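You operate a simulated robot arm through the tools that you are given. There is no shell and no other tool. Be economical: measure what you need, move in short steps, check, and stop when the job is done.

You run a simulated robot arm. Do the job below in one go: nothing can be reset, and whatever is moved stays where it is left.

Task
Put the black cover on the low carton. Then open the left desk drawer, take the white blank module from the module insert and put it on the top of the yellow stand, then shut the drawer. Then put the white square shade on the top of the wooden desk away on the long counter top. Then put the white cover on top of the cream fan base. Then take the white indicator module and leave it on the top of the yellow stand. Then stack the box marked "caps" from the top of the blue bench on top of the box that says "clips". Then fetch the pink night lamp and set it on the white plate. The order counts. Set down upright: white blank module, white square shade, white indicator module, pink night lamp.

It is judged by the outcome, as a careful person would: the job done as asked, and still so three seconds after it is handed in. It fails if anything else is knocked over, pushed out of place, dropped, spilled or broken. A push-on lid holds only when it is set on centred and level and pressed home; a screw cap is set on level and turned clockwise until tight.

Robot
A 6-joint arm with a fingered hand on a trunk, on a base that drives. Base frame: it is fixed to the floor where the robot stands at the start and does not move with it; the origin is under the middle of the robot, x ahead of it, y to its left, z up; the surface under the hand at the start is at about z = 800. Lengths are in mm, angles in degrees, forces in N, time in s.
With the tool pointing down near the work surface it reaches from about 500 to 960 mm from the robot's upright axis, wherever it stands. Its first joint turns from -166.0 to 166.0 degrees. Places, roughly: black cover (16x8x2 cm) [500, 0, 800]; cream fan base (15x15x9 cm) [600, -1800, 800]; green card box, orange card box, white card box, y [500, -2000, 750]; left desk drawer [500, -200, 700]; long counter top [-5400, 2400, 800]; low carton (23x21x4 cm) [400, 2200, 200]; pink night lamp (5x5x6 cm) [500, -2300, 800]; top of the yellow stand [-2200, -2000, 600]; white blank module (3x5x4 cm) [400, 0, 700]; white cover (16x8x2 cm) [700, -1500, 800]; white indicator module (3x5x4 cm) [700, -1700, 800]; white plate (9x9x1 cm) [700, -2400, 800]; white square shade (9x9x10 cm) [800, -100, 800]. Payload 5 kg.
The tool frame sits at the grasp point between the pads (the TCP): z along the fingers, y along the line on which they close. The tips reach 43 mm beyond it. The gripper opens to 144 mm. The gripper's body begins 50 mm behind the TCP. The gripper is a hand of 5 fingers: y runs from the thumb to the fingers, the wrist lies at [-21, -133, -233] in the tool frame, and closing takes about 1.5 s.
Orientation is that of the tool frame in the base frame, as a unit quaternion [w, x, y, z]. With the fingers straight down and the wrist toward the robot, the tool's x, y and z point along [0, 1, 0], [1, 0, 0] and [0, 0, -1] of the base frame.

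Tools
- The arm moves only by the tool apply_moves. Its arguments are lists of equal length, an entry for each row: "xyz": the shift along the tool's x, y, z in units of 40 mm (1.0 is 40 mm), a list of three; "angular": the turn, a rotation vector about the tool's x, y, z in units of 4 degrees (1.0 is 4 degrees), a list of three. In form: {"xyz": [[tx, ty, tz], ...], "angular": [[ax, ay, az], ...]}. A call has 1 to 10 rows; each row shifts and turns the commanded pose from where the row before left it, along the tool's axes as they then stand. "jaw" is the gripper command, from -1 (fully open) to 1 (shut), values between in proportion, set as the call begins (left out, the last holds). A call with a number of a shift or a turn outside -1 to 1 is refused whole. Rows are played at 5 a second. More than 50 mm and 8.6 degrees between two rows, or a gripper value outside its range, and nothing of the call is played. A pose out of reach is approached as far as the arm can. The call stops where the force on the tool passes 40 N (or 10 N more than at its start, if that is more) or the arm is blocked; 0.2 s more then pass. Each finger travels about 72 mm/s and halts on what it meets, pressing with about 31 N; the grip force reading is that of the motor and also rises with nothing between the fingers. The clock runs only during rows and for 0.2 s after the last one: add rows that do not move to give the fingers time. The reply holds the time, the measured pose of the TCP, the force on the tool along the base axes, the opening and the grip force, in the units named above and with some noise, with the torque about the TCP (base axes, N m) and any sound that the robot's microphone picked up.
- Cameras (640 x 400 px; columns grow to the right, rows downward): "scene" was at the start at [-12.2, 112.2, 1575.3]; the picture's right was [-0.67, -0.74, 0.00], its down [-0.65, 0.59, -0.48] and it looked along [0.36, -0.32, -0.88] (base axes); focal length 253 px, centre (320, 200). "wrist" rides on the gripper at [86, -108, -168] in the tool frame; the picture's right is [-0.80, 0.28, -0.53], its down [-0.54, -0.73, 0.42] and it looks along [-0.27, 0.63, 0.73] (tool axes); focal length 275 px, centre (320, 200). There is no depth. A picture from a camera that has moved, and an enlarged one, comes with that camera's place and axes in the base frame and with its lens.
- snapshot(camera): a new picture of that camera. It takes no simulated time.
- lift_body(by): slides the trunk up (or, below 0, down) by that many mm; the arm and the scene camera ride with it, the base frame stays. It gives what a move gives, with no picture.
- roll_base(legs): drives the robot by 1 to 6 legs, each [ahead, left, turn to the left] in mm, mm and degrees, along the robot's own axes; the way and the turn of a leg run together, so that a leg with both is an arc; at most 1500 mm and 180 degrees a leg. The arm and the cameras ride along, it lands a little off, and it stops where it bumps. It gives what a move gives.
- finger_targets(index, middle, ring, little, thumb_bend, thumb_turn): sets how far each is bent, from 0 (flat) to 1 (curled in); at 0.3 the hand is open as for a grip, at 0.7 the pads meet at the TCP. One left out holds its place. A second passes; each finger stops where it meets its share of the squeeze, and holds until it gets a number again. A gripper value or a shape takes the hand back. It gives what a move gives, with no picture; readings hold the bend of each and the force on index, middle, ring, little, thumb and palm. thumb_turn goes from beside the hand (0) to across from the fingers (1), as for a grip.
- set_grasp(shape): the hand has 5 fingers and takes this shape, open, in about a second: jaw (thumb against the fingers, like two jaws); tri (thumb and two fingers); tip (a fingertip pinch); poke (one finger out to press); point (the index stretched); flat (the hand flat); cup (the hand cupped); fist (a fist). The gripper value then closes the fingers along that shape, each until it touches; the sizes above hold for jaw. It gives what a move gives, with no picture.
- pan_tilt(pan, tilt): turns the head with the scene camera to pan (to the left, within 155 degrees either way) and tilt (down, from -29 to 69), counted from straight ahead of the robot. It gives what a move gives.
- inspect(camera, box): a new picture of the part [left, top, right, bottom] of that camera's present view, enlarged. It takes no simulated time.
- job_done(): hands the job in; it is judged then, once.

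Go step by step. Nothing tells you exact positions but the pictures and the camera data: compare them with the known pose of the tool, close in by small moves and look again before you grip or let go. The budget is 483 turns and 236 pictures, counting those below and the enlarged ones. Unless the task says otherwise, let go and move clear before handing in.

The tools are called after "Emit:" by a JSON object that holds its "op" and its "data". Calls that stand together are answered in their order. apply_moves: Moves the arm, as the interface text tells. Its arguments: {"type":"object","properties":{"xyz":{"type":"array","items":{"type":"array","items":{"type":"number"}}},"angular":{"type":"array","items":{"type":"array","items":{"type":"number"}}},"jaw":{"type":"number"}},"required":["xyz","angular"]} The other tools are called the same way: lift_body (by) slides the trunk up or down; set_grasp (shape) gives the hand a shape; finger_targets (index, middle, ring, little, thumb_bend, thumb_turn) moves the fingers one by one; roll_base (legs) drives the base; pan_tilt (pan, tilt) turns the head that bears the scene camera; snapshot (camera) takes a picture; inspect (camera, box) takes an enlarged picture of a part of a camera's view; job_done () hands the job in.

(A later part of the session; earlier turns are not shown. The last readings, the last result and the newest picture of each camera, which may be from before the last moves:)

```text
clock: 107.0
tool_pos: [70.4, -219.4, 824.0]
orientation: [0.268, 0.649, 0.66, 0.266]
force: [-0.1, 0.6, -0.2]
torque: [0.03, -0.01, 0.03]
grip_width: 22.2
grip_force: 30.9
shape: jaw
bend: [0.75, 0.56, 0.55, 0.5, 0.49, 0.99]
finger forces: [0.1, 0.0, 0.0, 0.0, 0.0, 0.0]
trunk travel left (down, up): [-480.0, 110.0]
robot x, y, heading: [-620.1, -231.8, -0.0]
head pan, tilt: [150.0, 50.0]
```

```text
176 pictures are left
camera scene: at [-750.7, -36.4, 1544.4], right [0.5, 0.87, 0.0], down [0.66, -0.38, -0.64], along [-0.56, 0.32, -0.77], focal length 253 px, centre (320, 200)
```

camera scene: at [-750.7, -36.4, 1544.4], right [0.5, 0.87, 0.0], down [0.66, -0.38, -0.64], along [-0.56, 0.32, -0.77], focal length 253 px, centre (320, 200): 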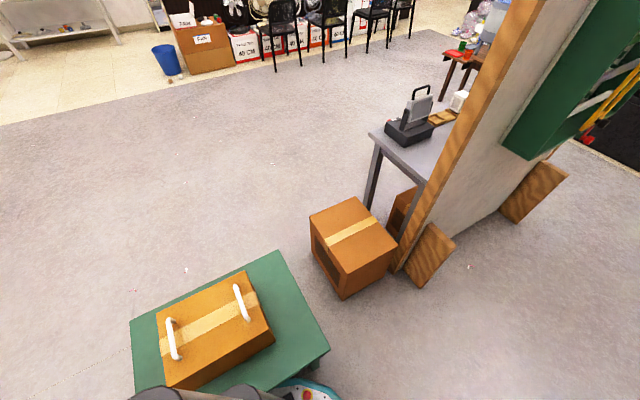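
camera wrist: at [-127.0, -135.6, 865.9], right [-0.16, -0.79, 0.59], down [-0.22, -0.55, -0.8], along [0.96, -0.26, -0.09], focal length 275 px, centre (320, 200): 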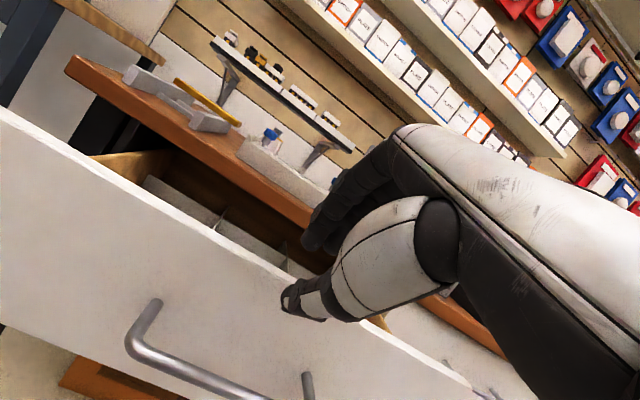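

Nothing seems disturbed: the base only touched the green table. I step 40 mm forward, raise the trunk and look into the drawer.

Emit:
{"op": "lift_body", "data": {"by": 110}}

Emit:
{"op": "roll_base", "data": {"legs": [[40, 0, 0]]}}

Emit:
{"op": "apply_moves", "data": {"xyz": [[0, 0, 0], [0, 0, 0], [0, 0, 0], [0, 0, 0], [0, 0, 0], [0, 0, 0], [0, 0, 0], [0, 0, 0], [0, 0, 0], [0, 0, 0]], "angular": [[1, 0, 0], [1, 0, 0], [1, 0, 0], [1, 0, 0], [1, 0, 0], [1, 0, 0], [1, 0, 0], [1, 0, 0], [1, 0, 0], [1, 0, 0]], "jaw": -0.2}}

Emit:
{"op": "pan_tilt", "data": {"pan": 5, "tilt": 45}}

Emit:
{"op": "inspect", "data": {"camera": "scene", "box": [260, 120, 460, 245]}}

Emit:
{"op": "snapshot", "data": {"camera": "wrist"}}

```text
clock: 108.5
tool_pos: [69.3, -218.2, 931.8]
orientation: [0.267, 0.651, 0.66, 0.264]
force: [1.0, -1.1, 0.7]
torque: [0.01, -0.01, 0.01]
grip_width: 22.2
grip_force: 31.3
shape: jaw
bend: [0.75, 0.56, 0.55, 0.5, 0.49, 0.99]
finger forces: [0.0, 0.0, 0.0, 0.0, 0.0, 0.0]
trunk travel left (down, up): [-590.0, 0.0]
robot x, y, heading: [-623.3, -232.6, -0.0]
head pan, tilt: [150.0, 50.0]
```

```text
clock: 109.3
tool_pos: [108.7, -219.7, 932.2]
orientation: [0.267, 0.65, 0.661, 0.265]
force: [0.3, 0.0, 0.4]
torque: [-0.02, 0.01, -0.01]
grip_width: 22.1
grip_force: 31.8
shape: jaw
bend: [0.75, 0.56, 0.55, 0.5, 0.49, 0.99]
finger forces: [0.1, 0.0, 0.0, 0.0, 0.0, 0.0]
trunk travel left (down, up): [-590.0, 0.0]
robot x, y, heading: [-584.3, -233.6, 0.1]
head pan, tilt: [150.0, 50.0]
```

```text
clock: 111.5
tool_pos: [109.4, -218.0, 932.7]
orientation: [0.028, 0.702, 0.712, 0.022]
force: [0.7, 0.3, 0.0]
torque: [0.04, -0.03, -0.01]
grip_width: 86.4
grip_force: 0.0
shape: jaw
bend: [0.74, 0.41, 0.38, 0.43, 0.65, 1.0]
finger forces: [0.0, 0.0, 0.0, 0.1, 0.0, 0.0]
trunk travel left (down, up): [-590.0, 0.0]
robot x, y, heading: [-582.4, -230.4, 0.4]
head pan, tilt: [150.0, 50.0]
```

```text
clock: 113.8
tool_pos: [109.2, -219.7, 932.9]
orientation: [0.029, 0.702, 0.711, 0.022]
force: [-0.3, 0.5, 0.5]
torque: [-0.01, -0.01, 0.0]
grip_width: 86.7
grip_force: 0.1
shape: jaw
bend: [0.74, 0.41, 0.38, 0.43, 0.65, 1.0]
finger forces: [0.1, 0.0, 0.0, 0.1, 0.0, 0.0]
trunk travel left (down, up): [-590.0, 0.0]
robot x, y, heading: [-581.3, -234.4, 0.1]
head pan, tilt: [5.0, 45.0]
```

```text
3.20 times, centred on (360, 182) of scene
camera zoom: at [-563.5, -67.6, 1661.1], right [0.09, -1.0, 0.0], down [-0.7, -0.06, -0.71], along [0.7, 0.06, -0.71], focal length 809 px, centre (192, 256)
```

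zoom: 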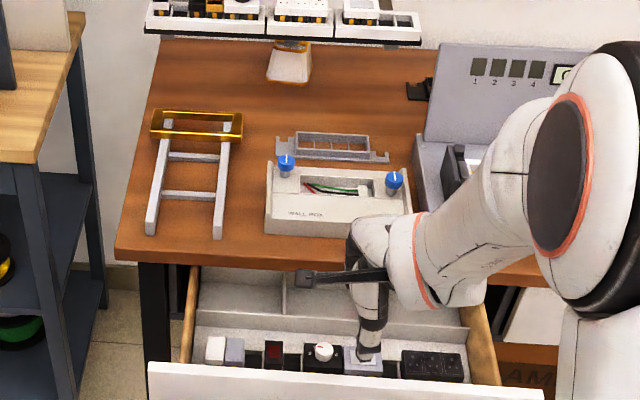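

```text
174 pictures are left
camera wrist: at [-12.5, -133.7, 1090.5], right [0.25, -0.79, 0.56], down [-0.69, -0.56, -0.47], along [0.68, -0.26, -0.68], focal length 275 px, centre (320, 200)
```

wrist: 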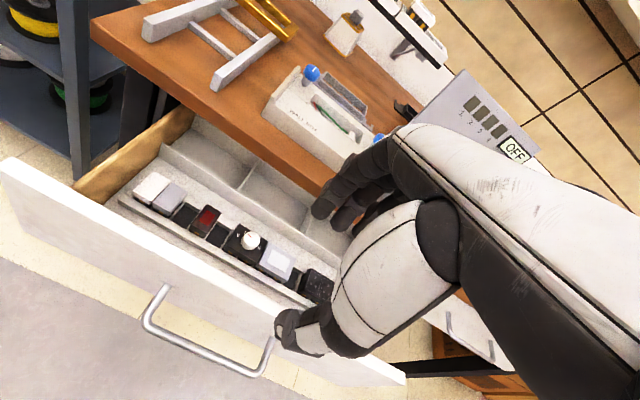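

I can see the insert with modules. I enlarge it.

Emit:
{"op": "inspect", "data": {"camera": "wrist", "box": [100, 150, 340, 300]}}

```text
2.67 times, centred on (220, 225) of wrist
camera zoom: at [-12.5, -133.7, 1090.5], right [0.25, -0.79, 0.56], down [-0.69, -0.56, -0.47], along [0.68, -0.26, -0.68], focal length 734 px, centre (587, 133)
```

zoom: 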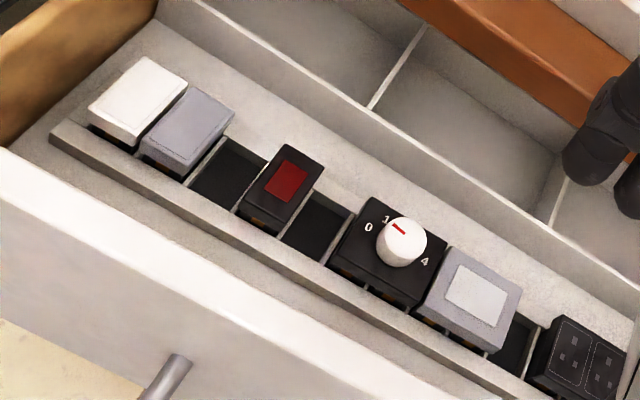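

The white blank module is the leftmost one, close beside a grey one, so I'll need a narrow pinch along x. I level the hand, move over it and try the "tip" shape.

Emit:
{"op": "set_grasp", "data": {"shape": "tip"}}

Emit:
{"op": "apply_moves", "data": {"xyz": [[1, 0, 0], [1, 0, 0], [1, 0, 0], [1, 0, 0], [0.5, 0.2, 0]], "angular": [[0.9, 0, 0], [0, 0, 0], [0, 0, 0], [0, 0, 0], [0, 0, 0]]}}

Emit:
{"op": "snapshot", "data": {"camera": "wrist"}}

Emit:
{"op": "snapshot", "data": {"camera": "scene"}}

```text
clock: 114.7
tool_pos: [109.0, -219.5, 931.3]
orientation: [0.028, 0.702, 0.711, 0.023]
force: [0.2, -0.4, -0.5]
torque: [0.04, -0.01, -0.02]
grip_width: 144.0
grip_force: 0.1
shape: tip
bend: [0.3, 0.98, 0.99, 0.99, 0.3, 0.98]
finger forces: [0.0, 0.1, 0.0, 0.0, 0.0, 0.0]
trunk travel left (down, up): [-590.0, 0.0]
robot x, y, heading: [-588.4, -230.7, 0.2]
head pan, tilt: [5.0, 45.0]
```

```text
clock: 115.9
tool_pos: [116.5, -50.9, 931.8]
orientation: [0.008, 0.703, 0.712, 0.0]
force: [0.4, -0.4, -0.8]
torque: [-0.02, -0.02, -0.02]
grip_width: 144.1
grip_force: 0.1
shape: tip
bend: [0.3, 0.98, 0.99, 0.99, 0.3, 0.97]
finger forces: [0.1, 0.0, 0.0, 0.1, 0.0, 0.1]
out of reach, approached as far as the arm can: row 1
trunk travel left (down, up): [-590.0, 0.0]
robot x, y, heading: [-584.6, -231.3, -0.0]
head pan, tilt: [5.0, 45.0]
```

```text
172 pictures are left
camera wrist: at [4.5, 35.4, 1097.2], right [0.29, -0.79, 0.55], down [-0.71, -0.56, -0.42], along [0.64, -0.27, -0.72], focal length 275 px, centre (320, 200)
```

wrist: 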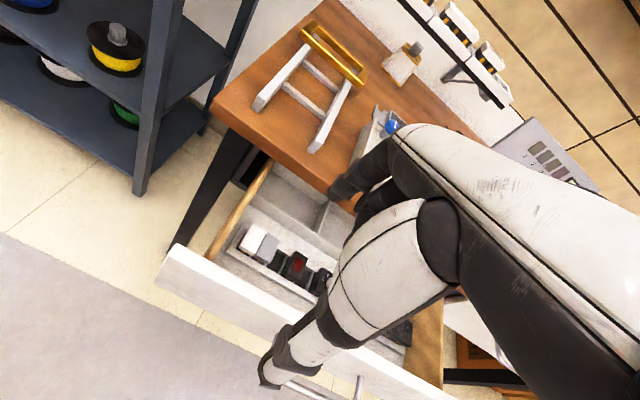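

```text
171 pictures are left
camera scene: at [-563.4, -67.1, 1661.1], right [0.09, -1.0, 0.0], down [-0.7, -0.06, -0.71], along [0.7, 0.06, -0.71], focal length 253 px, centre (320, 200)
```

scene: 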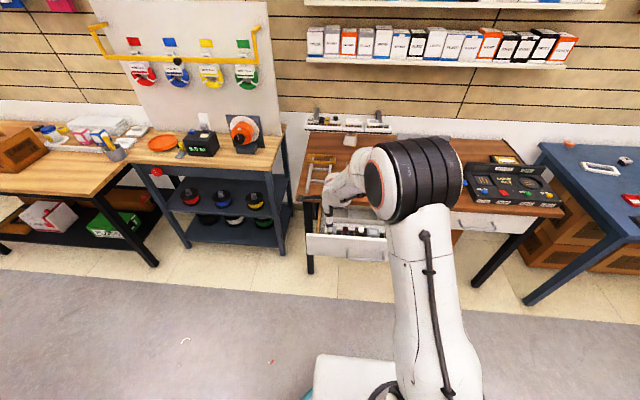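

Emit:
{"op": "apply_moves", "data": {"xyz": [[0, 0, 0], [0, 0, 0], [0, 0, 0], [0, 0, 0], [0, 0, 0]], "angular": [[0, 0, 0], [0, 0, 0], [0, 0, 0], [0, 0, 0], [0, 0, 0]], "jaw": 0.9}}

Emit:
{"op": "inspect", "data": {"camera": "wrist", "box": [180, 150, 420, 300]}}

Emit:
{"op": "apply_moves", "data": {"xyz": [[0, 0, 0], [0, 0, 0], [0, 0, 0], [0, 0, 0], [0, 0, 0]], "angular": [[0, 0, 0], [0, 0, 0], [0, 0, 0], [0, 0, 0], [0, 0, 0]], "jaw": 0}}

Emit:
{"op": "inspect", "data": {"camera": "wrist", "box": [180, 150, 420, 300]}}

```text
clock: 117.1
tool_pos: [115.2, -50.8, 931.6]
orientation: [0.007, 0.703, 0.711, 0.0]
force: [-0.4, -0.1, -1.3]
torque: [0.04, -0.02, 0.02]
grip_width: 7.6
grip_force: 0.1
shape: tip
bend: [0.67, 0.98, 0.99, 0.99, 0.72, 1.0]
finger forces: [0.0, 0.1, 0.0, 0.0, 0.1, 0.0]
trunk travel left (down, up): [-590.0, 0.0]
robot x, y, heading: [-582.3, -232.2, 0.2]
head pan, tilt: [5.0, 45.0]
```

```text
2.67 times, centred on (300, 225) of wrist
camera zoom: at [4.5, 35.0, 1097.6], right [0.29, -0.79, 0.54], down [-0.71, -0.56, -0.43], along [0.64, -0.27, -0.72], focal length 734 px, centre (373, 133)
```

zoom: 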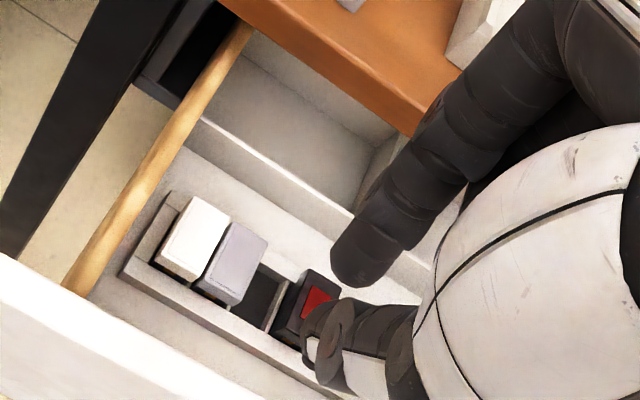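

```text
clock: 118.3
tool_pos: [115.9, -52.0, 931.9]
orientation: [0.007, 0.703, 0.711, 0.0]
force: [0.0, 0.4, 0.3]
torque: [-0.07, 0.0, -0.01]
grip_width: 71.4
grip_force: 0.1
shape: tip
bend: [0.73, 0.98, 0.99, 0.99, 0.7, 1.0]
finger forces: [0.0, 0.0, 0.0, 0.0, 0.1, 0.0]
trunk travel left (down, up): [-590.0, 0.0]
robot x, y, heading: [-585.1, -230.7, 0.0]
head pan, tilt: [5.0, 45.0]
```

```text
2.67 times, centred on (300, 225) of wrist
camera zoom: at [4.5, 35.0, 1097.5], right [0.29, -0.79, 0.54], down [-0.71, -0.56, -0.43], along [0.64, -0.27, -0.72], focal length 734 px, centre (373, 133)
```

zoom: 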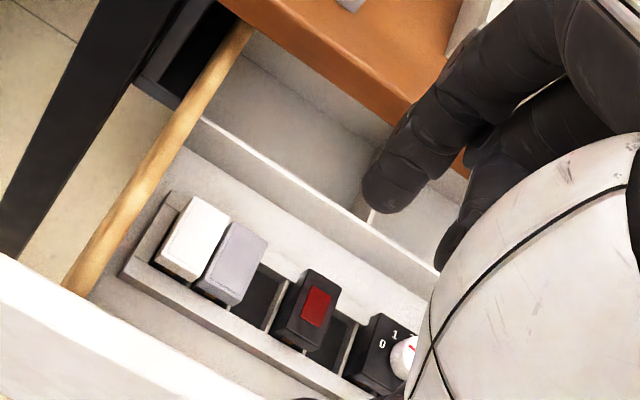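

The pinch centre is near the TCP line. The desk edge and wall box are close above the modules, so I first pull the drawer further by hooking the closed fingertips behind its front panel.

Emit:
{"op": "apply_moves", "data": {"xyz": [[-1, 0, 0], [-1, 0, 0], [-1, 0.3, 0], [-1, 0.3, 0.3], [0, 0, 1], [0, 0, 1], [0, 0, 0.5]], "angular": [[0, 0, 0], [0, 0, 0], [0, 0, 0], [0, 0, 0], [0, 0, 0], [0, 0, 0], [0, 0, 0]], "jaw": 1}}

Emit:
{"op": "snapshot", "data": {"camera": "wrist"}}

Emit:
{"op": "snapshot", "data": {"camera": "scene"}}

```text
clock: 119.9
tool_pos: [131.6, -224.4, 826.3]
orientation: [0.004, 0.696, 0.718, 0.006]
force: [0.7, 0.1, 0.9]
torque: [0.04, 0.11, 0.02]
grip_width: 0.1
grip_force: 31.6
shape: tip
bend: [0.7, 1.0, 1.0, 1.0, 0.6, 1.0]
finger forces: [0.0, 0.0, 0.0, 0.1, 0.1, 0.0]
out of reach, approached as far as the arm can: row 4, 5, 6, 7
trunk travel left (down, up): [-590.0, 0.0]
robot x, y, heading: [-583.7, -232.8, -0.0]
head pan, tilt: [5.0, 45.0]
```

```text
168 pictures are left
camera wrist: at [19.0, -143.1, 992.8], right [0.3, -0.79, 0.54], down [-0.7, -0.56, -0.43], along [0.64, -0.25, -0.73], focal length 275 px, centre (320, 200)
```

wrist: 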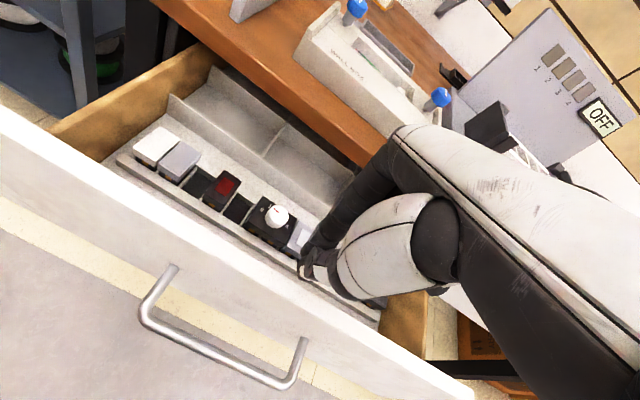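

```text
167 pictures are left
camera scene: at [-562.5, -68.0, 1661.2], right [0.09, -1.0, 0.0], down [-0.7, -0.06, -0.71], along [0.7, 0.06, -0.71], focal length 253 px, centre (320, 200)
```

scene: 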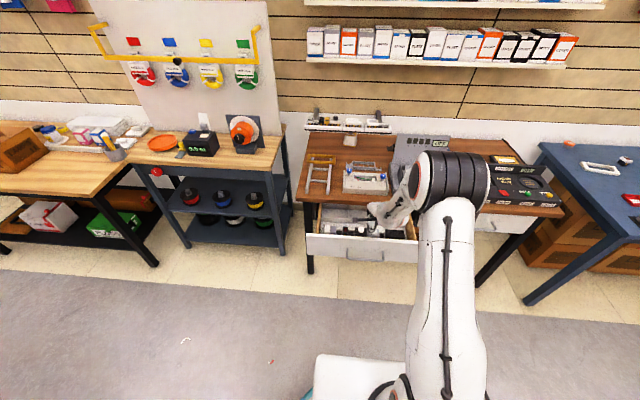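

Emit:
{"op": "apply_moves", "data": {"xyz": [[0, 0.25, 0]], "angular": [[0, 0, 0]]}}

Emit:
{"op": "lift_body", "data": {"by": -50}}

Emit:
{"op": "snapshot", "data": {"camera": "wrist"}}

```text
clock: 120.3
tool_pos: [141.5, -229.6, 820.0]
orientation: [0.012, 0.697, 0.717, 0.005]
force: [-0.3, 0.6, 0.3]
torque: [0.0, 0.01, -0.03]
grip_width: 0.0
grip_force: 31.3
shape: tip
bend: [0.7, 1.0, 1.0, 1.0, 0.6, 1.0]
finger forces: [0.0, 0.0, 0.0, 0.0, 0.1, 0.0]
out of reach, approached as far as the arm can: row 1
trunk travel left (down, up): [-590.0, 0.0]
robot x, y, heading: [-585.0, -228.0, 0.3]
head pan, tilt: [5.0, 45.0]
```

```text
clock: 121.2
tool_pos: [141.2, -228.1, 770.4]
orientation: [0.011, 0.697, 0.717, 0.004]
force: [-0.7, -0.1, 0.4]
torque: [-0.06, 0.03, 0.01]
grip_width: 0.0
grip_force: 31.0
shape: tip
bend: [0.7, 1.0, 1.0, 1.0, 0.6, 1.0]
finger forces: [0.0, 0.1, 0.0, 0.0, 0.0, 0.0]
trunk travel left (down, up): [-540.0, 50.0]
robot x, y, heading: [-582.6, -231.9, 0.1]
head pan, tilt: [5.0, 45.0]
```

```text
166 pictures are left
camera wrist: at [26.3, -144.7, 935.2], right [0.29, -0.78, 0.55], down [-0.7, -0.57, -0.43], along [0.65, -0.26, -0.71], focal length 275 px, centre (320, 200)
```

wrist: 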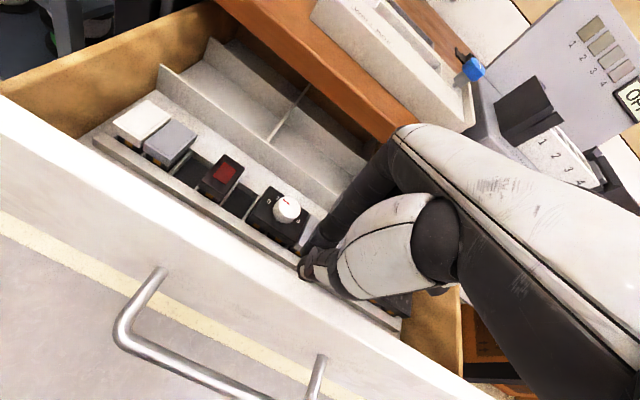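

The fingertips are behind the panel. I pull toward the robot.

Emit:
{"op": "apply_moves", "data": {"xyz": [[0, -0.5, 0], [0, -0.5, 0], [0, -0.5, 0], [0, -0.5, 0], [0, -0.5, 0], [0, -0.5, 0]], "angular": [[0, 0, 0], [0, 0, 0], [0, 0, 0], [0, 0, 0], [0, 0, 0], [0, 0, 0]]}}

Emit:
{"op": "snapshot", "data": {"camera": "wrist"}}

```text
clock: 122.7
tool_pos: [70.6, -215.9, 814.6]
orientation: [-0.002, 0.697, 0.717, 0.006]
force: [0.1, -0.7, -0.3]
torque: [0.03, -0.02, -0.01]
grip_width: 0.1
grip_force: 31.1
shape: tip
bend: [0.7, 1.0, 1.0, 1.0, 0.6, 1.0]
finger forces: [0.1, 0.0, 0.1, 0.1, 0.0, 0.0]
out of reach, approached as far as the arm can: row 1, 2, 3, 4, 5, 6
trunk travel left (down, up): [-540.0, 50.0]
robot x, y, heading: [-587.4, -229.6, 0.5]
head pan, tilt: [5.0, 45.0]
```

```text
165 pictures are left
camera wrist: at [-41.3, -134.3, 981.8], right [0.3, -0.79, 0.53], down [-0.71, -0.56, -0.43], along [0.64, -0.24, -0.73], focal length 275 px, centre (320, 200)
```

wrist: 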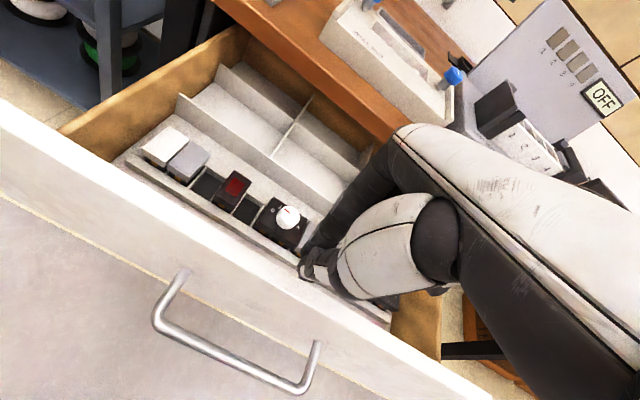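

The drawer came out by another ~65 mm, giving enough clearance. I lift the hand clear and position it over the white blank module.

Emit:
{"op": "lift_body", "data": {"by": 50}}

Emit:
{"op": "apply_moves", "data": {"xyz": [[0, 0, -1], [0, 0, -1], [1, 0, 0], [1, 0, 0], [1, 0.3, 0], [1, 0.4, 0], [0.5, 0.5, 0]], "angular": [[0, 0, 0], [0, 0, 0.5], [0, 0, 0], [0, 0, 0], [0, 0, 0], [0, 0, 0], [0, 0, 0]], "jaw": -0.1}}

Emit:
{"op": "lift_body", "data": {"by": -130}}

Emit:
{"op": "snapshot", "data": {"camera": "wrist"}}

Emit:
{"op": "snapshot", "data": {"camera": "scene"}}

```text
clock: 123.6
tool_pos: [71.3, -216.4, 865.1]
orientation: [-0.001, 0.696, 0.718, 0.007]
force: [-0.9, 0.3, 0.0]
torque: [0.01, -0.02, 0.01]
grip_width: 0.0
grip_force: 31.5
shape: tip
bend: [0.7, 1.0, 1.0, 1.0, 0.6, 1.0]
finger forces: [0.1, 0.1, 0.0, 0.1, 0.0, 0.1]
trunk travel left (down, up): [-590.0, 0.0]
robot x, y, heading: [-582.2, -233.4, 0.2]
head pan, tilt: [5.0, 45.0]
```

```text
clock: 125.2
tool_pos: [118.7, -34.3, 946.3]
orientation: [0.001, 0.709, 0.705, 0.006]
force: [-0.2, 0.6, 0.0]
torque: [-0.03, -0.02, -0.04]
grip_width: 79.0
grip_force: 0.1
shape: tip
bend: [0.73, 0.98, 0.99, 0.99, 0.68, 1.0]
finger forces: [0.0, 0.1, 0.0, 0.0, 0.0, 0.0]
out of reach, approached as far as the arm can: row 3
trunk travel left (down, up): [-590.0, 0.0]
robot x, y, heading: [-583.0, -229.9, 0.1]
head pan, tilt: [5.0, 45.0]
```

```text
clock: 126.8
tool_pos: [117.5, -35.3, 816.4]
orientation: [0.0, 0.708, 0.706, 0.006]
force: [-0.7, 0.3, 0.0]
torque: [-0.01, 0.01, 0.0]
grip_width: 79.0
grip_force: 0.1
shape: tip
bend: [0.73, 0.98, 0.99, 0.99, 0.68, 1.0]
finger forces: [0.0, 0.0, 0.1, 0.0, 0.0, 0.0]
trunk travel left (down, up): [-460.0, 130.0]
robot x, y, heading: [-584.8, -233.4, 0.2]
head pan, tilt: [5.0, 45.0]
```

```text
164 pictures are left
camera wrist: at [9.6, 49.9, 984.4], right [0.28, -0.8, 0.53], down [-0.73, -0.53, -0.43], along [0.63, -0.26, -0.73], focal length 275 px, centre (320, 200)
```

wrist: 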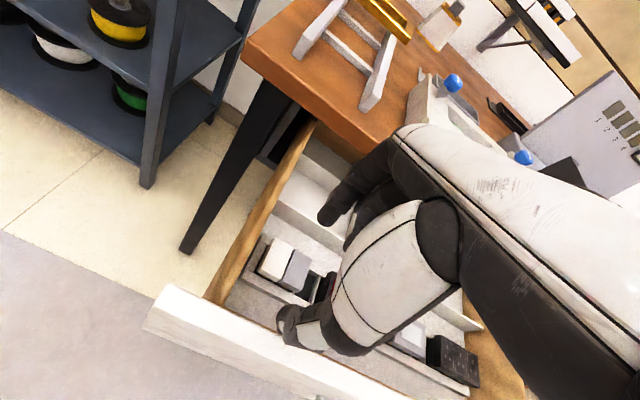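

```text
163 pictures are left
camera scene: at [-563.6, -67.6, 1531.2], right [0.09, -1.0, 0.0], down [-0.7, -0.06, -0.71], along [0.7, 0.06, -0.71], focal length 253 px, centre (320, 200)
```

scene: 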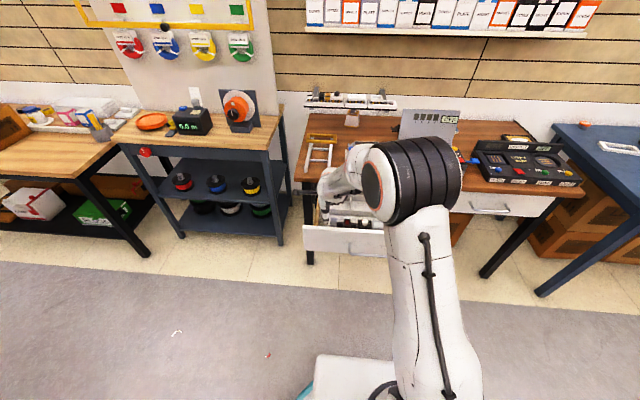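

Emit:
{"op": "inspect", "data": {"camera": "wrist", "box": [200, 180, 400, 330]}}

```text
2.67 times, centred on (300, 255) of wrist
camera zoom: at [9.6, 49.9, 984.4], right [0.28, -0.8, 0.53], down [-0.73, -0.53, -0.43], along [0.63, -0.26, -0.73], focal length 734 px, centre (373, 53)
```

zoom: 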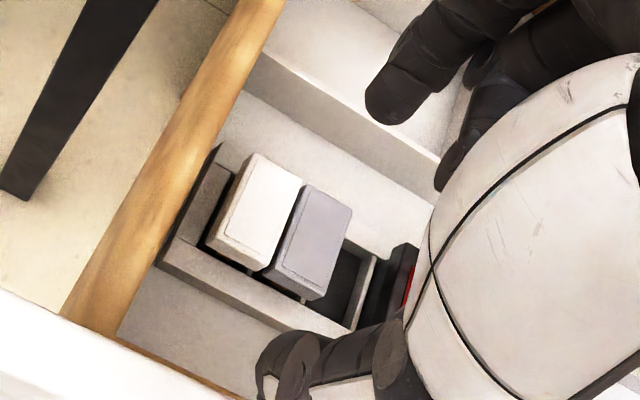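

The module top is about z=677, centre ≈[155, −34]. I move over it and lower partway.

Emit:
{"op": "apply_moves", "data": {"xyz": [[0.05, 0.5, 0], [0, 0.45, 0], [0, 0, 0.8], [0, 0, 0.8], [0, 0, 0.4]], "angular": [[0, 0, 0], [0, 0, 0], [0, 0, 0], [0, 0, 0], [0, 0, 0]]}}

Emit:
{"op": "inspect", "data": {"camera": "wrist", "box": [200, 180, 400, 330]}}

Emit:
{"op": "inspect", "data": {"camera": "scene", "box": [280, 120, 440, 270]}}

```text
clock: 128.0
tool_pos: [157.2, -31.9, 736.1]
orientation: [-0.001, 0.709, 0.705, 0.007]
force: [-0.5, 0.1, 0.3]
torque: [0.03, 0.01, -0.01]
grip_width: 79.3
grip_force: 0.1
shape: tip
bend: [0.73, 0.98, 0.99, 0.99, 0.68, 1.0]
finger forces: [0.0, 0.1, 0.1, 0.1, 0.1, 0.0]
trunk travel left (down, up): [-460.0, 130.0]
robot x, y, heading: [-584.3, -230.9, 0.0]
head pan, tilt: [5.0, 45.0]
```

```text
2.67 times, centred on (300, 255) of wrist
camera zoom: at [47.9, 53.1, 904.0], right [0.27, -0.8, 0.53], down [-0.73, -0.53, -0.43], along [0.63, -0.26, -0.73], focal length 734 px, centre (373, 53)
```

zoom: 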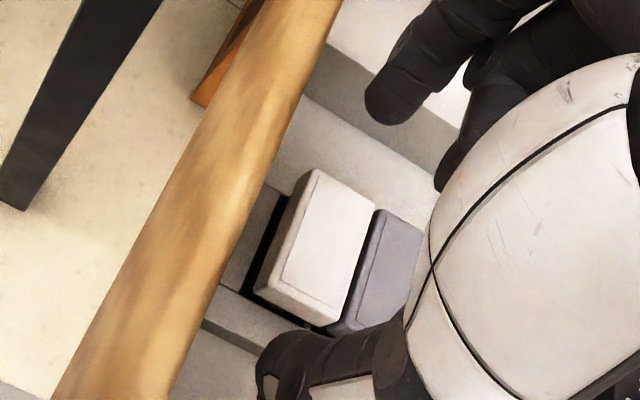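

```text
2.67 times, centred on (360, 195) of scene
camera zoom: at [-563.2, -67.5, 1531.2], right [0.09, -1.0, 0.0], down [-0.7, -0.06, -0.71], along [0.7, 0.06, -0.71], focal length 674 px, centre (213, 213)
```

zoom: 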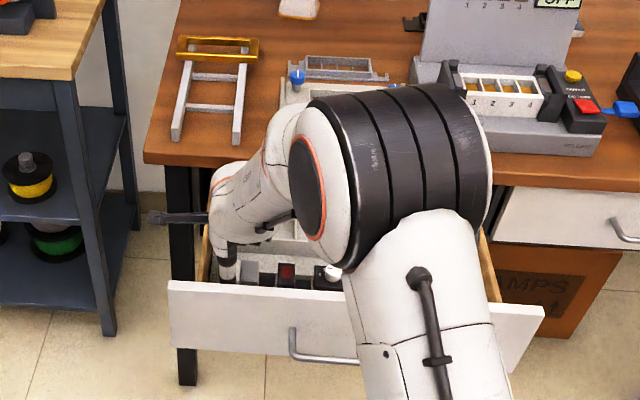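

Module centre ≈[157, −37]; I shift 5 mm right and lower to z≈706, then close.

Emit:
{"op": "apply_moves", "data": {"xyz": [[-0.13, 0, 0.3], [0, 0, 0.4], [0, 0, 0]], "angular": [[0, 0, 0], [0, 0, 0], [0, 0, 0]]}}

Emit:
{"op": "inspect", "data": {"camera": "wrist", "box": [200, 180, 400, 330]}}

```text
clock: 128.8
tool_pos: [158.2, -38.3, 709.2]
orientation: [-0.001, 0.709, 0.706, 0.006]
force: [0.8, -0.1, -1.3]
torque: [0.0, 0.04, 0.0]
grip_width: 79.2
grip_force: 0.0
shape: tip
bend: [0.73, 0.98, 0.99, 0.99, 0.68, 1.0]
finger forces: [0.1, 0.0, 0.0, 0.0, 0.0, 0.0]
trunk travel left (down, up): [-460.0, 130.0]
robot x, y, heading: [-583.5, -231.9, 0.3]
head pan, tilt: [5.0, 45.0]
```

```text
2.67 times, centred on (300, 255) of wrist
camera zoom: at [48.4, 47.2, 876.0], right [0.28, -0.8, 0.53], down [-0.73, -0.53, -0.43], along [0.63, -0.26, -0.73], focal length 734 px, centre (373, 53)
```

zoom: 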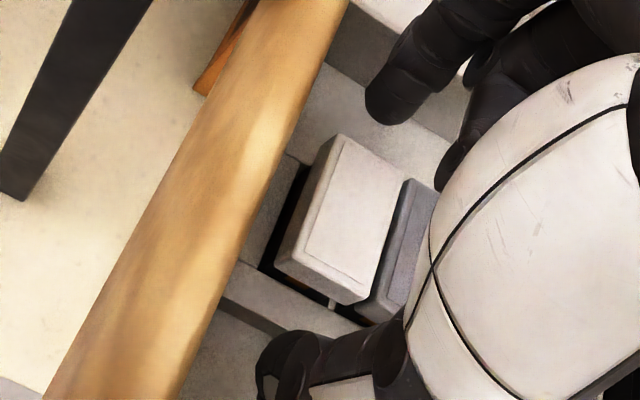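

Emit:
{"op": "apply_moves", "data": {"xyz": [[0, 0, 0], [0, 0, 0], [0, 0, 0], [0, 0, 0], [0, 0, 0], [0, 0, 0], [0, 0, 0]], "angular": [[0, 0, 0], [0, 0, 0], [0, 0, 0], [0, 0, 0], [0, 0, 0], [0, 0, 0], [0, 0, 0]], "jaw": 1}}

Emit:
{"op": "inspect", "data": {"camera": "wrist", "box": [200, 180, 400, 330]}}

```text
clock: 130.3
tool_pos: [158.2, -37.7, 708.3]
orientation: [-0.001, 0.71, 0.704, 0.007]
force: [0.6, -0.1, 0.4]
torque: [0.01, 0.02, 0.0]
grip_width: 40.9
grip_force: 30.7
shape: tip
bend: [0.73, 1.0, 1.0, 1.0, 0.74, 1.0]
finger forces: [27.7, 0.0, 0.0, 0.0, 27.8, 0.0]
trunk travel left (down, up): [-460.0, 130.0]
robot x, y, heading: [-581.0, -231.3, -0.0]
head pan, tilt: [5.0, 45.0]
```

```text
2.67 times, centred on (300, 255) of wrist
camera zoom: at [48.3, 47.2, 876.3], right [0.28, -0.8, 0.53], down [-0.73, -0.53, -0.43], along [0.63, -0.26, -0.73], focal length 734 px, centre (373, 53)
```

zoom: 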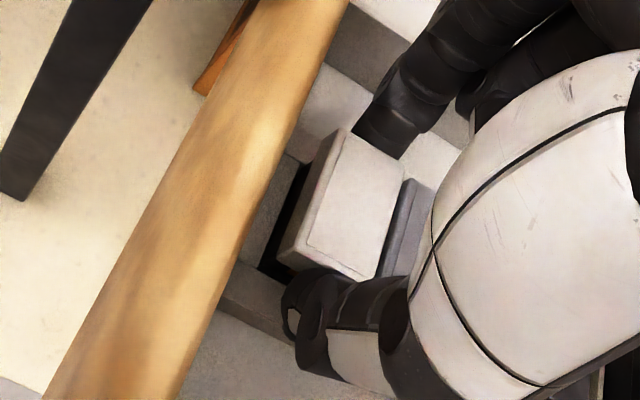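

Gripped with 28 N on index and thumb, width 41 mm. I lift slowly.

Emit:
{"op": "apply_moves", "data": {"xyz": [[0, 0, -0.3], [0, 0, -0.5], [0, 0, -0.8]], "angular": [[0, 0, 0], [0, 0, 0], [0, 0, 0]]}}

Emit:
{"op": "snapshot", "data": {"camera": "wrist"}}

```text
clock: 131.2
tool_pos: [155.9, -38.0, 773.0]
orientation: [0.0, 0.71, 0.705, 0.006]
force: [-0.4, 0.0, -1.3]
torque: [0.07, 0.01, 0.06]
grip_width: 41.0
grip_force: 31.4
shape: tip
bend: [0.73, 1.0, 1.0, 1.0, 0.74, 1.0]
finger forces: [27.7, 0.1, 0.0, 0.0, 27.8, 0.0]
trunk travel left (down, up): [-460.0, 130.0]
robot x, y, heading: [-584.0, -233.6, -0.1]
head pan, tilt: [5.0, 45.0]
```

```text
157 pictures are left
camera wrist: at [46.6, 47.2, 940.3], right [0.28, -0.8, 0.53], down [-0.73, -0.53, -0.43], along [0.63, -0.26, -0.73], focal length 275 px, centre (320, 200)
```

wrist: 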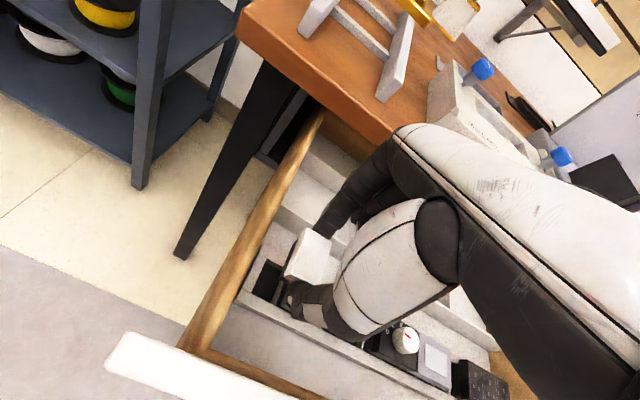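

The module is held. I raise it, pull the arm in, and drive right along the aisle, then back toward the yellow stand.

Emit:
{"op": "apply_moves", "data": {"xyz": [[0, 0, -1], [0, 0, -1], [0, 0, -1], [-0.5, -1, 0], [-0.5, -1, 0], [-0.5, -1, 0], [-0.5, -1, 0]], "angular": [[0, 0, 0], [0, 0, 0], [0, 0, 0], [0, 0, 0], [0, 0, 0], [0, 0, 0], [0, 0, 0]]}}

Emit:
{"op": "roll_base", "data": {"legs": [[0, -740, 0]]}}

Emit:
{"op": "pan_tilt", "data": {"pan": -140, "tilt": 35}}

Emit:
{"op": "snapshot", "data": {"camera": "scene"}}

```text
clock: 132.8
tool_pos: [-3.0, -116.4, 891.0]
orientation: [-0.001, 0.708, 0.706, 0.007]
force: [-0.4, 0.1, -0.7]
torque: [-0.03, 0.04, -0.03]
grip_width: 40.8
grip_force: 31.4
shape: tip
bend: [0.73, 1.0, 1.0, 1.0, 0.74, 1.0]
finger forces: [27.8, 0.1, 0.0, 0.0, 27.7, 0.0]
trunk travel left (down, up): [-460.0, 130.0]
robot x, y, heading: [-582.1, -230.9, 0.2]
head pan, tilt: [5.0, 45.0]
```

```text
clock: 136.7
tool_pos: [-1.0, -840.8, 892.4]
orientation: [-0.001, 0.708, 0.706, 0.007]
force: [0.4, 0.6, 0.1]
torque: [0.0, 0.01, -0.01]
grip_width: 40.8
grip_force: 31.3
shape: tip
bend: [0.73, 1.0, 1.0, 1.0, 0.74, 1.0]
finger forces: [27.8, 0.0, 0.0, 0.0, 27.8, 0.1]
trunk travel left (down, up): [-460.0, 130.0]
robot x, y, heading: [-581.0, -955.6, 0.5]
head pan, tilt: [5.0, 45.0]
```

```text
clock: 139.0
tool_pos: [0.1, -840.2, 891.0]
orientation: [-0.001, 0.708, 0.706, 0.006]
force: [0.5, -0.4, 0.1]
torque: [-0.03, -0.01, -0.03]
grip_width: 41.0
grip_force: 30.6
shape: tip
bend: [0.73, 1.0, 1.0, 1.0, 0.74, 1.0]
finger forces: [27.8, 0.1, 0.0, 0.0, 27.8, 0.0]
trunk travel left (down, up): [-460.0, 130.0]
robot x, y, heading: [-579.8, -957.9, 0.5]
head pan, tilt: [-140.0, 35.0]
```

```text
156 pictures are left
camera scene: at [-709.6, -858.3, 1546.0], right [-0.65, 0.76, 0.0], down [0.44, 0.37, -0.82], along [-0.62, -0.53, -0.57], focal length 253 px, centre (320, 200)
```

scene: 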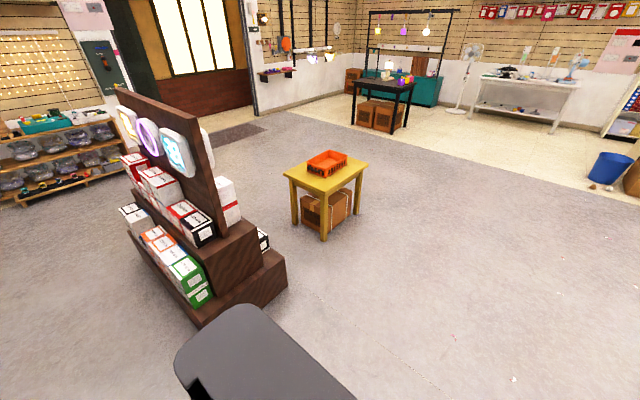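

The stand top spans about x −2400…−1840, y −2190…−1780, with an orange basket in the middle; I'll use the free strip near x≈−1920, y≈−1860. I drive back and turn to face it.

Emit:
{"op": "roll_base", "data": {"legs": [[-1320, 0, -0.5], [0, 0, -90]]}}

Emit:
{"op": "pan_tilt", "data": {"pan": 10, "tilt": 45}}

Emit:
{"op": "snapshot", "data": {"camera": "scene"}}

```text
clock: 149.5
tool_pos: [-1789.0, -1551.1, 892.4]
orientation: [0.004, 1.0, -0.011, 0.005]
force: [0.3, -0.4, -0.3]
torque: [-0.03, 0.01, -0.03]
grip_width: 40.5
grip_force: 31.1
shape: tip
bend: [0.73, 1.0, 1.0, 1.0, 0.74, 1.0]
finger forces: [27.5, 0.1, 0.0, 0.0, 27.4, 0.0]
trunk travel left (down, up): [-460.0, 130.0]
robot x, y, heading: [-1891.9, -970.0, -91.1]
head pan, tilt: [-140.0, 35.0]
```

```text
clock: 151.8
tool_pos: [-1789.2, -1551.3, 891.3]
orientation: [0.004, 1.0, -0.011, 0.005]
force: [0.5, 0.0, 0.0]
torque: [0.02, 0.02, 0.01]
grip_width: 40.4
grip_force: 30.7
shape: tip
bend: [0.73, 1.0, 1.0, 1.0, 0.74, 1.0]
finger forces: [27.4, 0.1, 0.0, 0.1, 27.4, 0.0]
trunk travel left (down, up): [-460.0, 130.0]
robot x, y, heading: [-1892.5, -971.0, -91.1]
head pan, tilt: [10.0, 45.0]
```

```text
155 pictures are left
camera scene: at [-1723.7, -990.4, 1531.1], right [-0.99, -0.16, 0.0], down [-0.11, 0.7, -0.71], along [0.11, -0.7, -0.71], focal length 253 px, centre (320, 200)
```

scene: 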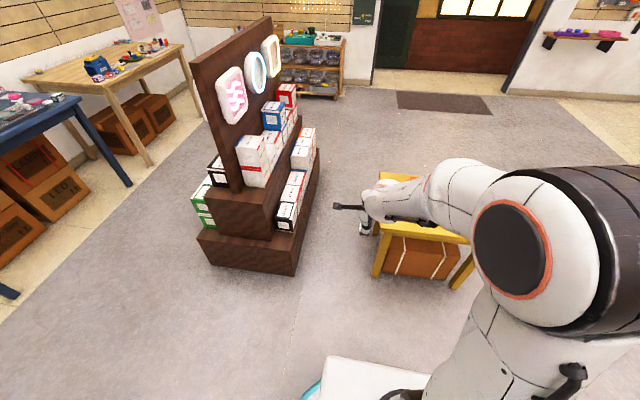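

Emit:
{"op": "roll_base", "data": {"legs": [[250, -130, 1]]}}

Emit:
{"op": "pan_tilt", "data": {"pan": 0, "tilt": 60}}

Emit:
{"op": "snapshot", "data": {"camera": "scene"}}

Emit:
{"op": "snapshot", "data": {"camera": "wrist"}}

```text
clock: 153.8
tool_pos: [-1913.9, -1801.3, 891.3]
orientation: [0.004, 1.0, -0.004, 0.005]
force: [0.4, -0.3, 0.0]
torque: [0.01, -0.03, -0.01]
grip_width: 40.7
grip_force: 30.8
shape: tip
bend: [0.73, 1.0, 1.0, 1.0, 0.74, 1.0]
finger forces: [27.5, 0.0, 0.0, 0.0, 27.4, 0.0]
trunk travel left (down, up): [-460.0, 130.0]
robot x, y, heading: [-2027.3, -1217.8, -89.9]
head pan, tilt: [10.0, 45.0]
```

```text
clock: 154.6
tool_pos: [-1912.6, -1801.4, 891.4]
orientation: [0.005, 1.0, -0.003, 0.005]
force: [0.9, -0.1, -1.0]
torque: [0.0, -0.02, 0.0]
grip_width: 40.5
grip_force: 30.9
shape: tip
bend: [0.73, 1.0, 1.0, 1.0, 0.74, 1.0]
finger forces: [27.5, 0.0, 0.0, 0.0, 27.5, 0.1]
trunk travel left (down, up): [-460.0, 130.0]
robot x, y, heading: [-2027.0, -1223.9, -89.8]
head pan, tilt: [0.0, 60.0]
```

```text
154 pictures are left
camera scene: at [-1871.6, -1226.1, 1511.7], right [-1.0, 0.0, 0.0], down [0.0, 0.87, -0.5], along [0.0, -0.5, -0.87], focal length 253 px, centre (320, 200)
```

scene: 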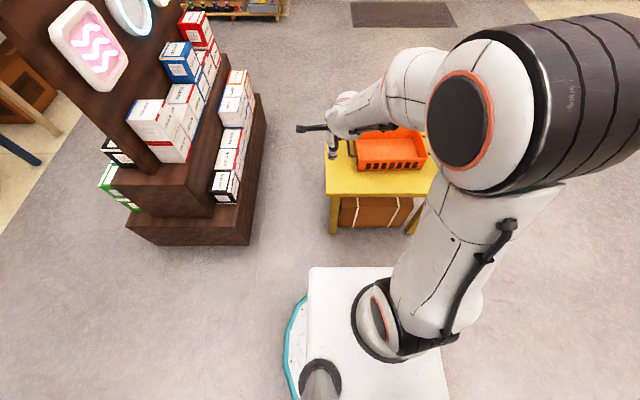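

```text
153 pictures are left
camera wrist: at [-1828.7, -1691.8, 1059.1], right [-0.8, -0.27, 0.53], down [-0.53, 0.73, -0.43], along [-0.26, -0.63, -0.73], focal length 275 px, centre (320, 200)
```

wrist: 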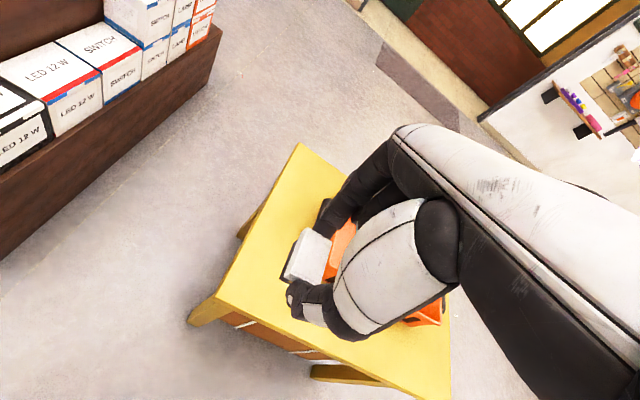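

Left edge x≈−1892, front edge y≈−1800, basket begins at x≈−2036. I place the module at about [−1945, −1880].

Emit:
{"op": "apply_moves", "data": {"xyz": [[-0.4, 1, 0], [-0.4, 1, 0]], "angular": [[0, 0, 0], [0, 0, 0]]}}

Emit:
{"op": "lift_body", "data": {"by": -180}}

Emit:
{"op": "snapshot", "data": {"camera": "wrist"}}

Emit:
{"op": "snapshot", "data": {"camera": "scene"}}

```text
clock: 155.2
tool_pos: [-1945.0, -1883.2, 888.8]
orientation: [0.003, 1.0, -0.005, 0.005]
force: [1.3, 0.9, -1.2]
torque: [-0.03, 0.03, 0.03]
grip_width: 40.6
grip_force: 30.3
shape: tip
bend: [0.73, 1.0, 1.0, 1.0, 0.74, 1.0]
finger forces: [27.7, 0.0, 0.1, 0.0, 27.7, 0.0]
trunk travel left (down, up): [-460.0, 130.0]
robot x, y, heading: [-2027.9, -1219.8, -90.0]
head pan, tilt: [0.0, 60.0]
```

```text
clock: 157.2
tool_pos: [-1946.4, -1881.9, 708.7]
orientation: [0.004, 1.0, -0.003, 0.005]
force: [0.4, 0.1, 0.1]
torque: [0.06, -0.02, 0.0]
grip_width: 40.5
grip_force: 30.8
shape: tip
bend: [0.73, 1.0, 1.0, 1.0, 0.74, 1.0]
finger forces: [27.8, 0.0, 0.0, 0.0, 27.6, 0.0]
trunk travel left (down, up): [-280.0, 310.0]
robot x, y, heading: [-2025.4, -1217.8, -89.6]
head pan, tilt: [0.0, 60.0]
```

```text
152 pictures are left
camera wrist: at [-1861.2, -1773.0, 876.9], right [-0.8, -0.27, 0.53], down [-0.53, 0.73, -0.43], along [-0.26, -0.63, -0.73], focal length 275 px, centre (320, 200)
```

wrist: 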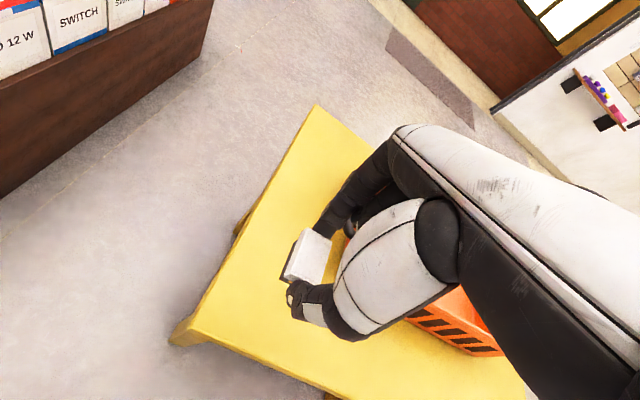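

```text
151 pictures are left
camera scene: at [-1871.7, -1226.0, 1331.7], right [-1.0, 0.0, 0.0], down [0.0, 0.87, -0.5], along [0.0, -0.5, -0.87], focal length 253 px, centre (320, 200)
```

scene: 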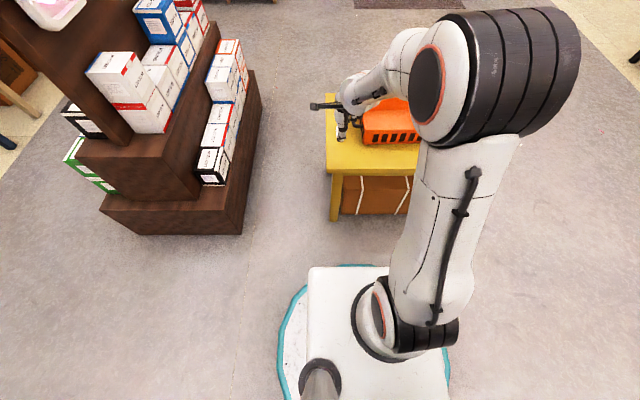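

The table top may be nearer z≈555. I lower with the arm in steps until contact.

Emit:
{"op": "apply_moves", "data": {"xyz": [[0, 0, 0.5], [0, 0, 0.4], [0, 0, 0.2], [0, 0, 0.15], [0, 0, 0.15], [0, 0, 0.15], [0, 0, 0.15]], "angular": [[0, 0, 0], [0, 0, 0], [0, 0, 0], [0, 0, 0], [0, 0, 0], [0, 0, 0], [0, 0, 0]]}}

Emit:
{"op": "inspect", "data": {"camera": "wrist", "box": [200, 180, 400, 330]}}

```text
clock: 158.8
tool_pos: [-1945.9, -1882.7, 641.1]
orientation: [0.004, 1.0, -0.003, 0.006]
force: [-0.2, -0.2, 0.1]
torque: [-0.02, 0.0, 0.01]
grip_width: 40.5
grip_force: 30.7
shape: tip
bend: [0.73, 1.0, 1.0, 1.0, 0.74, 1.0]
finger forces: [27.6, 0.0, 0.1, 0.0, 27.6, 0.0]
trunk travel left (down, up): [-280.0, 310.0]
robot x, y, heading: [-2025.6, -1219.8, -89.9]
head pan, tilt: [0.0, 60.0]
```

```text
2.67 times, centred on (300, 255) of wrist
camera zoom: at [-1860.9, -1773.1, 808.9], right [-0.8, -0.27, 0.53], down [-0.53, 0.73, -0.43], along [-0.26, -0.63, -0.73], focal length 734 px, centre (373, 53)
```

zoom: 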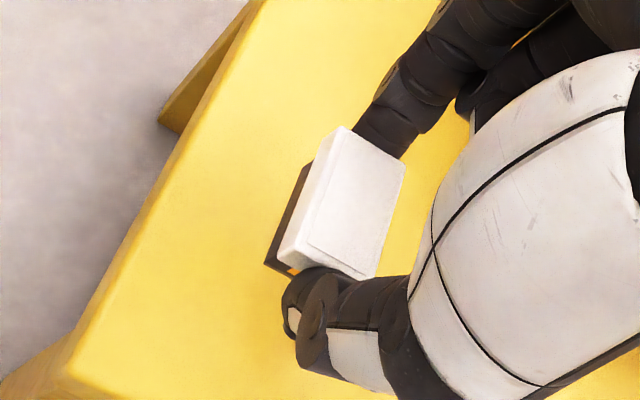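

Emit:
{"op": "apply_moves", "data": {"xyz": [[0, 0, 0.12], [0, 0, 0.12], [0, 0, 0.12], [0, 0, 0.12], [0, 0, 0.12], [0, 0, 0.12]], "angular": [[0, 0, 0], [0, 0, 0], [0, 0, 0], [0, 0, 0], [0, 0, 0], [0, 0, 0]]}}

Emit:
{"op": "inspect", "data": {"camera": "wrist", "box": [200, 180, 400, 330]}}

```text
clock: 160.2
tool_pos: [-1945.7, -1884.3, 612.3]
orientation: [0.004, 1.0, -0.004, 0.005]
force: [-0.4, 0.1, 0.0]
torque: [0.03, -0.01, -0.02]
grip_width: 40.5
grip_force: 30.9
shape: tip
bend: [0.73, 1.0, 1.0, 1.0, 0.74, 1.0]
finger forces: [27.7, 0.1, 0.0, 0.1, 27.6, 0.0]
trunk travel left (down, up): [-280.0, 310.0]
robot x, y, heading: [-2028.6, -1217.0, -89.9]
head pan, tilt: [0.0, 60.0]
```

```text
2.67 times, centred on (300, 255) of wrist
camera zoom: at [-1860.1, -1774.2, 779.9], right [-0.8, -0.27, 0.53], down [-0.53, 0.73, -0.43], along [-0.26, -0.63, -0.73], focal length 734 px, centre (373, 53)
```

zoom: 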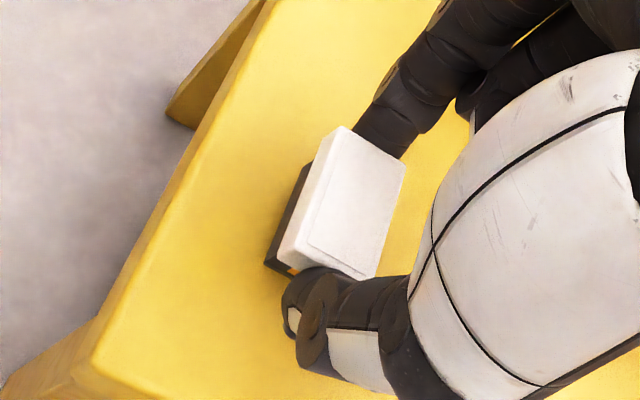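

Emit:
{"op": "apply_moves", "data": {"xyz": [[0, 0, 0.12], [0, 0, 0.12], [0, 0, 0.12], [0, 0, 0.12], [0, 0, 0.12], [0, 0, 0.12], [0, 0, 0.12], [0, 0, 0.12]], "angular": [[0, 0, 0], [0, 0, 0], [0, 0, 0], [0, 0, 0], [0, 0, 0], [0, 0, 0], [0, 0, 0], [0, 0, 0]]}}

Emit:
{"op": "inspect", "data": {"camera": "wrist", "box": [200, 180, 400, 330]}}

```text
clock: 160.9
tool_pos: [-1946.3, -1887.6, 609.6]
orientation: [0.011, 1.0, -0.004, 0.006]
force: [0.9, 2.7, 19.6]
torque: [0.29, -0.06, 0.0]
grip_width: 44.0
grip_force: 31.2
shape: tip
bend: [0.74, 1.0, 1.0, 1.0, 0.75, 1.0]
finger forces: [30.1, 0.0, 0.0, 0.0, 32.8, 0.0]
trunk travel left (down, up): [-280.0, 310.0]
robot x, y, heading: [-2029.0, -1220.0, -90.3]
head pan, tilt: [0.0, 60.0]
stopped in row 3: the force on the tool passed its limit at 44 N (the readings are from after the stop); the commanded pose is now the measured one
```

```text
2.67 times, centred on (300, 255) of wrist
camera zoom: at [-1860.4, -1776.0, 775.6], right [-0.81, -0.26, 0.53], down [-0.53, 0.72, -0.45], along [-0.26, -0.64, -0.72], focal length 734 px, centre (373, 53)
```

zoom: 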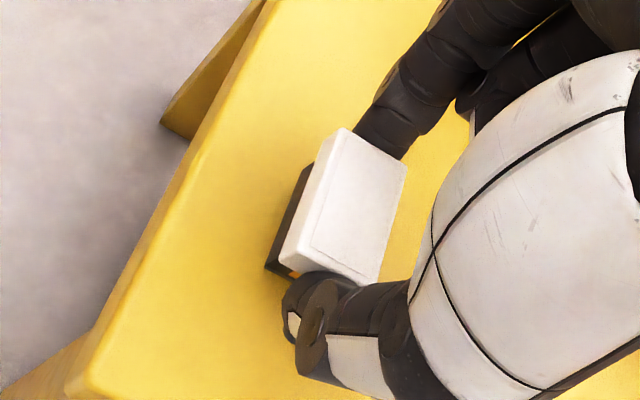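

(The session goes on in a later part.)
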